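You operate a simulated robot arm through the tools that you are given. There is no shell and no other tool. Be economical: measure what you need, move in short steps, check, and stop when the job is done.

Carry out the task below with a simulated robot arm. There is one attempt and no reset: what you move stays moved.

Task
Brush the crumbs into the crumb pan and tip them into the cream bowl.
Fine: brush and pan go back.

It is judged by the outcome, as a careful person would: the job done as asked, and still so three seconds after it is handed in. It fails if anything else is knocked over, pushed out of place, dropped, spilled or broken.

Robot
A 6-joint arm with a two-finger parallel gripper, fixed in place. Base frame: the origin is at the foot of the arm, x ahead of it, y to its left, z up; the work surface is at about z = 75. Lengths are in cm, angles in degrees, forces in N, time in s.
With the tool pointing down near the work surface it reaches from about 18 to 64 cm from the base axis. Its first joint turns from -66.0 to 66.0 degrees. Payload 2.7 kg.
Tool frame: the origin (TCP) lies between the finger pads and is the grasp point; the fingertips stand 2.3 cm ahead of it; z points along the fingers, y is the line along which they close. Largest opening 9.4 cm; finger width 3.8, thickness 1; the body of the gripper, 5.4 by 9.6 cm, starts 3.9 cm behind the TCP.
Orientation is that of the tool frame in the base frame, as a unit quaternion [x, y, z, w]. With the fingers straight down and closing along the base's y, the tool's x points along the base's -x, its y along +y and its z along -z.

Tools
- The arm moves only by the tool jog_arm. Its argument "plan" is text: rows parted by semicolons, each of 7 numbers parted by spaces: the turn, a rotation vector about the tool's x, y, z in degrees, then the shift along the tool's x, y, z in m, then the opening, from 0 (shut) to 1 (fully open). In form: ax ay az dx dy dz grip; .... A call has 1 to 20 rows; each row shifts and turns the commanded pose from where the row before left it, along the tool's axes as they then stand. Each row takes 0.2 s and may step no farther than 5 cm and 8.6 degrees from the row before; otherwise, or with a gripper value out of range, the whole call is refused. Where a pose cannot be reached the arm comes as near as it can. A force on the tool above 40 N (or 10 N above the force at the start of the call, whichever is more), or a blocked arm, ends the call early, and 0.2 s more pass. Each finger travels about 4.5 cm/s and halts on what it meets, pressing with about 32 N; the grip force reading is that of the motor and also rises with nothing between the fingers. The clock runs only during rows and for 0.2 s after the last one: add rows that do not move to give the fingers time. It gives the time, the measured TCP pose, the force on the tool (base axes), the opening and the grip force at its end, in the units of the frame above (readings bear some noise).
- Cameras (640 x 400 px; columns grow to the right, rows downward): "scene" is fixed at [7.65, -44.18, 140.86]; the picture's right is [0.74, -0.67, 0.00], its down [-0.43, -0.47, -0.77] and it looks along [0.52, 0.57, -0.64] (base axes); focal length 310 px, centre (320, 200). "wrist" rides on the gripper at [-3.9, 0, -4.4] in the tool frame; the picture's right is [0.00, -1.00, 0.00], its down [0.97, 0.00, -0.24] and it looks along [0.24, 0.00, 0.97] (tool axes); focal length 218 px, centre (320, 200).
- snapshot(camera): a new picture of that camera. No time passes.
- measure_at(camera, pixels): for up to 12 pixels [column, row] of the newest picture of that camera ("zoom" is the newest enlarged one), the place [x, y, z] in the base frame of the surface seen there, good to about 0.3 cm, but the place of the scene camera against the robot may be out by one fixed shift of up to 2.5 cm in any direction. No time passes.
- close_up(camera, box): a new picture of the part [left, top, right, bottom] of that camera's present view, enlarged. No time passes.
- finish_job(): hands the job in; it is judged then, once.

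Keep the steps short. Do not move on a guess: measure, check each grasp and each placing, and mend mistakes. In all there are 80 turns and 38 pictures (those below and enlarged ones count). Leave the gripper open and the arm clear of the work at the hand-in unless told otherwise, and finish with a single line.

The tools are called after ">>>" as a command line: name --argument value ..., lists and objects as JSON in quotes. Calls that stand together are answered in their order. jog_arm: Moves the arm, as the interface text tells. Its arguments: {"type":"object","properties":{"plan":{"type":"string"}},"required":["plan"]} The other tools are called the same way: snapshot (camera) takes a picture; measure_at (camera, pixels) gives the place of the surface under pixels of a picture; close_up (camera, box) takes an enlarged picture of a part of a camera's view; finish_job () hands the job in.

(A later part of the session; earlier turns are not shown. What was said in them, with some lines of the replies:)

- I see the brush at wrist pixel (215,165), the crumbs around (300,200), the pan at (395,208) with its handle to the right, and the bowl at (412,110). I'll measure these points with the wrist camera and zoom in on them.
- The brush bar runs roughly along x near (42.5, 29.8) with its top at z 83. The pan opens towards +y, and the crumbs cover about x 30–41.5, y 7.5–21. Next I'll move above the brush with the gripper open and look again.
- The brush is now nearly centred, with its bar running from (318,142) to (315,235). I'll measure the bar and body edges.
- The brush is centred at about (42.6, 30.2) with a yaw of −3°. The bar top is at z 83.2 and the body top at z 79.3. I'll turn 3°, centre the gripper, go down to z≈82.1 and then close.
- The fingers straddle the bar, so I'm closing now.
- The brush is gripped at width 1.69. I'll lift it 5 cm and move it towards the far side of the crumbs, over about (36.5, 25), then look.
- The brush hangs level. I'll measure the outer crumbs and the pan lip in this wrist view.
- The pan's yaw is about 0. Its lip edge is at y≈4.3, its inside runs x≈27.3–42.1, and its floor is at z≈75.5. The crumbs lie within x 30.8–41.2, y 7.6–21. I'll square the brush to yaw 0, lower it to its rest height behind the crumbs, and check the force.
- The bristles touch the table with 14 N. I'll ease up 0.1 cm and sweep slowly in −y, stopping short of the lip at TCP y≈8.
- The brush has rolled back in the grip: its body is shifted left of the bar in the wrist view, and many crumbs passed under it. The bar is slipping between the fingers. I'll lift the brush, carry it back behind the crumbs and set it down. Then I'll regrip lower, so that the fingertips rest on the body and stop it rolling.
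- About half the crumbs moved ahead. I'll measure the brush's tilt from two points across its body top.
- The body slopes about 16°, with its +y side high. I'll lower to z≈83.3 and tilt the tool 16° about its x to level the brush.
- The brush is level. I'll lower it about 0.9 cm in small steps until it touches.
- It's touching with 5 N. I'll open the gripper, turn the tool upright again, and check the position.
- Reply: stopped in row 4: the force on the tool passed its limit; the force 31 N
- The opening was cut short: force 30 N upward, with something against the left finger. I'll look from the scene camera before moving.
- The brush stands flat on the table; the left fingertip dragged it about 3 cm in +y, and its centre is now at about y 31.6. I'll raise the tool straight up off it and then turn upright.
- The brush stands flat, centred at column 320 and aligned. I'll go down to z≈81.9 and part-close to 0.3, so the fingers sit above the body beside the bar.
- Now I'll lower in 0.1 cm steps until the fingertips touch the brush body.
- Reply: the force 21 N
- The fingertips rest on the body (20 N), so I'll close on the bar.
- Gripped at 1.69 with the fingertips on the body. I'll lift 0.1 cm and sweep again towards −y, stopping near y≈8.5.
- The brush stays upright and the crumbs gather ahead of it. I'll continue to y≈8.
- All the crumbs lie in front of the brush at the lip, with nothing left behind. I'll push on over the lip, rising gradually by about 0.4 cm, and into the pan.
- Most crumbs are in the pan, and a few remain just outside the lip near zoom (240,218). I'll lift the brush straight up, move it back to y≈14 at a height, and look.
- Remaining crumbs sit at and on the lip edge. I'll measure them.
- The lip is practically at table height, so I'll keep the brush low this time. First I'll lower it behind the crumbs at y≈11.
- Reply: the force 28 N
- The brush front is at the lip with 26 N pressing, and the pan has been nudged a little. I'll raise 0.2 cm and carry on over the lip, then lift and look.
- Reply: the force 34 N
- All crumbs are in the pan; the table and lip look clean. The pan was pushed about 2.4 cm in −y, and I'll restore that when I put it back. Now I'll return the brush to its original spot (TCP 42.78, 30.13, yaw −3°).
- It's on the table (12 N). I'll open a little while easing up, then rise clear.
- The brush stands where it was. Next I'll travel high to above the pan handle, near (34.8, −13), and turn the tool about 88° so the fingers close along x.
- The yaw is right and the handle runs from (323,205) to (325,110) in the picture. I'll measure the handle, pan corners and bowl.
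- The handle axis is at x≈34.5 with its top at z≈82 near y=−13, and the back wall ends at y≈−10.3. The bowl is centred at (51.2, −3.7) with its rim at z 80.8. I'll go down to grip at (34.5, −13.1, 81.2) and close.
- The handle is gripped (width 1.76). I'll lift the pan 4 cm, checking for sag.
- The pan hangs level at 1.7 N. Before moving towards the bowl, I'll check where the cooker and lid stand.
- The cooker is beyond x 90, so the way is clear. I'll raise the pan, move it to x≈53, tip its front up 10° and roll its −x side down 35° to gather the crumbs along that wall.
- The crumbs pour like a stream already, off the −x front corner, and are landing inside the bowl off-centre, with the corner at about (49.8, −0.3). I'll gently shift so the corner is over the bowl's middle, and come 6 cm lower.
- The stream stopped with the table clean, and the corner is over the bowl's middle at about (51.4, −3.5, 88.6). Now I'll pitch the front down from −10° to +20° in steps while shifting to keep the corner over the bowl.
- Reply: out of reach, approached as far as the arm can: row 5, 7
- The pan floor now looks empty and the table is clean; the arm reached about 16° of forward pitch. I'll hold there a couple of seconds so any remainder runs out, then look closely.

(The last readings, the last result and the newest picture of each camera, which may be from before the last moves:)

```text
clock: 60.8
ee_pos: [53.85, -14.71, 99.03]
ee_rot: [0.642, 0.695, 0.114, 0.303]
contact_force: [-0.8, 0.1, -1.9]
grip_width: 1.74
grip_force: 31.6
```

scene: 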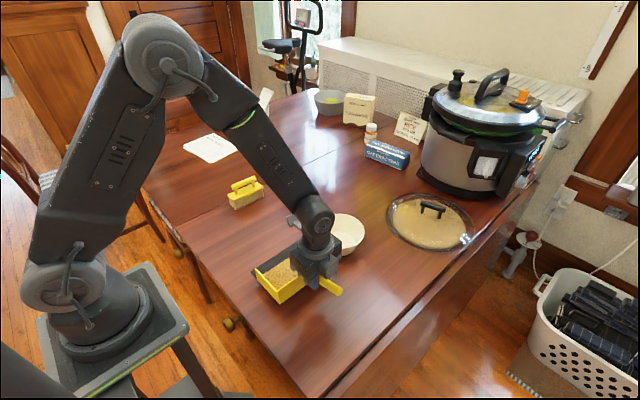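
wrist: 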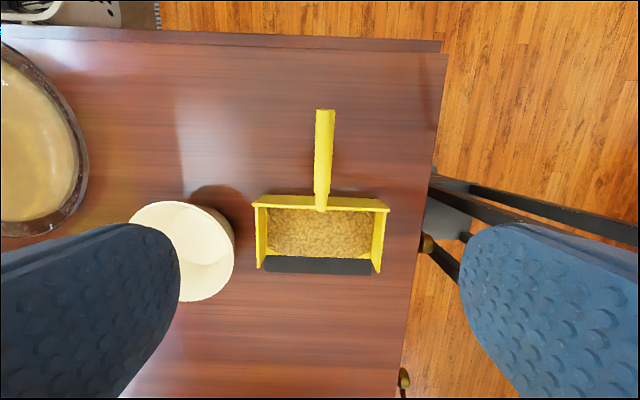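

Now I'll tip the front back up and unroll, still over the bowl, to inspect the pan.

>>> jog_arm --plan "0 6.14 4.30 0 0 0 0;0 6.14 4.30 0 0 0 0;0 6.14 4.30 0 0 0 0;0 6.14 4.30 0 0 0 0;7 0 0 0 0 0 0;7 0 0 0 0 0 0;7 0 0 0 0 0 0;0 0 0 0 0 0 0"

>>> close_up --camera "scene" --box '[250, 130, 430, 290]'

```text
clock: 62.6
ee_pos: [53.8, -14.83, 99.25]
ee_rot: [0.714, 0.684, 0.149, 0.015]
contact_force: [-0.3, -0.7, -2.0]
grip_width: 1.74
grip_force: 31.9
out of reach, approached as far as the arm can: row 1
```

```text
2.50 times, centred on (340, 210) of scene
```

zoom: 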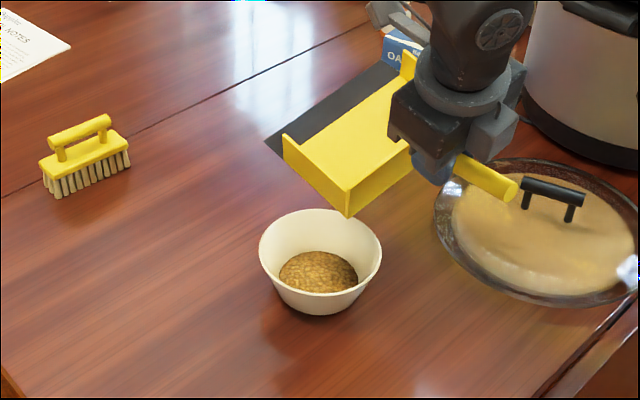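

The pan is empty, the bowl holds the crumbs and the table is clean. I'll level the pan and carry it back towards its original place (TCP target 34.65, −10.55).

>>> jog_arm --plan "6.75 0 0 0 0 0 0;6.75 0 0 0 0 0 0;0 -5.4 0 0 0 0 0;0 -5.4 0 0 0 0 0;0 0 0 0.0085 -0.0383 0 0;0 0 0 0.0085 -0.0383 0 0;0 0 0 0.0085 -0.0383 0 0;0 0 0 0.0085 -0.0383 0 0;0 0 0 0.0085 -0.0383 0 0;0 0 0 0 0 0 0;0 0 0 0 0 0 0"

```text
clock: 65.0
ee_pos: [34.75, -10.47, 99.26]
ee_rot: [0.714, 0.7, 0.002, -0.003]
contact_force: [1.1, 0.1, -1.9]
grip_width: 1.74
grip_force: 31.7
```

Nearly there: I'll correct 1.2° of yaw and go down to about 1 cm above rest height (rest TCP z was 81.46).

>>> jog_arm --plan "0 0 -1.2 -0.0008 -0.001 0 0;0 0 0 0 0 0.045 0;0 0 0 0 0 0.045 0;0 0 0 0 0 0.045 0;0 0 0 0 0 0.03 0;0 0 0 0 0 0.005 0;0 0 0 0 0 0 0;0 0 0 0 0 0 0"

>>> close_up --camera "scene" --box '[220, 190, 380, 310]'

```text
clock: 66.8
ee_pos: [34.78, -10.33, 82.29]
ee_rot: [0.707, 0.707, 0.002, -0.003]
contact_force: [-0.9, 0.8, -2.5]
grip_width: 1.76
grip_force: 31.9
```

```text
3.33 times, centred on (300, 250) of scene
```

zoom: 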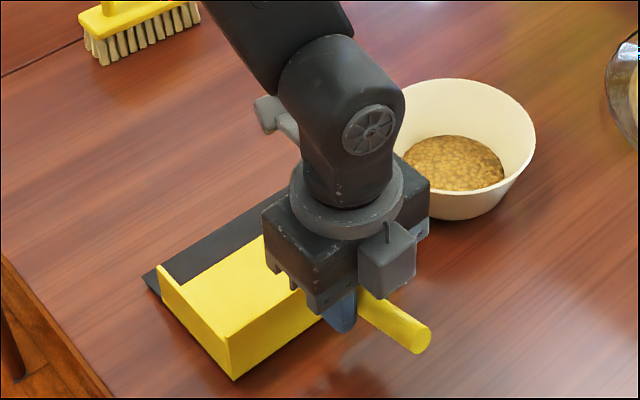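

The pan is level and close. I'll trim by (−0.1, −0.2) and lower until it touches.

>>> jog_arm --plan "0 0 0 -0.002 -0.001 0.003 0;0 0 0 0 0 0.002 0;0 0 0 0 0 0.002 0;0 0 0 0 0 0.001 0;0 0 0 0 0 0 0"

```text
clock: 68.0
ee_pos: [34.55, -10.5, 81.43]
ee_rot: [0.707, 0.707, 0.002, -0.002]
contact_force: [0.8, -3.3, 2.4]
grip_width: 1.72
grip_force: 31.8
```

It's touching (force reversed to +2.4). I'll open fully and then rise clear.

>>> jog_arm --plan "0 0 0 0 0 0.0005 0;0 0 0 0 0 0 0.4;0 0 0 0 0 0 0.6;0 0 0 0 0 0 1;0 0 0 0 0 0 1;0 0 0 0 0 0 1;0 0 0 0 0 0 1;0 0 0 0 0 -0.03 1;0 0 0 0 0 -0.045 1;0 0 0 0 0 -0.045 1;0 0 0 0 0 -0.045 1;0 0 0 0 0 -0.045 1;0 0 0 0 0 0 1"

>>> snapshot --camera "wrist"

```text
clock: 70.8
ee_pos: [34.57, -10.85, 102.38]
ee_rot: [0.707, 0.707, 0.001, -0.003]
contact_force: [0.1, -0.8, 1.0]
grip_width: 9.4
grip_force: 0.1
```

```text
2 pictures are left
```

wrist: 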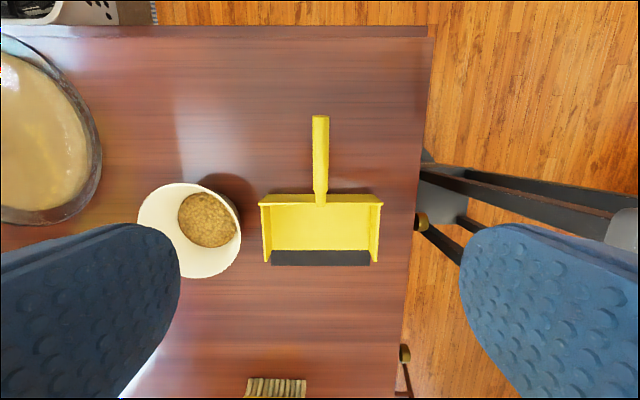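

The pan stands flat and the crumbs are in the bowl. I'll check the pan's position against the original (lip y≈4.3, x 27.0–42.5).

>>> measure_at --camera "wrist" --pixels '[[273, 264], [368, 264], [320, 118], [320, 160], [261, 202], [320, 230], [187, 186], [195, 276], [250, 385], [303, 385]]'

>>> snapshot --camera "scene"

```text
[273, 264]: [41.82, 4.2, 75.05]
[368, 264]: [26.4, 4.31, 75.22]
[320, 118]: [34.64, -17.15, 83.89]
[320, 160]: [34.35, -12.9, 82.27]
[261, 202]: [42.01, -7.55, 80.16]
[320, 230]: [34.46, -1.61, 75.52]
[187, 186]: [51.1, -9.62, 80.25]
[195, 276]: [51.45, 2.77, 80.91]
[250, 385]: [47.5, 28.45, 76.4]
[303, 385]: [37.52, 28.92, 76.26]
```

```text
1 pictures are left
```

scene: 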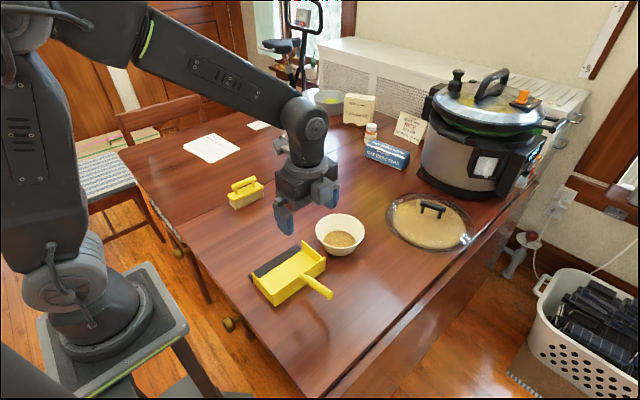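

The pan is back within about half a centimetre, with its lip at y 4.2–4.3 and handle end at −17.15. The brush is at its place, the table is clean, the crumbs are in the bowl, and the gripper is open and clear. I'm handing in.

>>> finish_job

```text
The job is handed in.
```

The crumbs are in the cream bowl, the table is clean, and the brush and pan are back in place, the pan within about half a centimetre.
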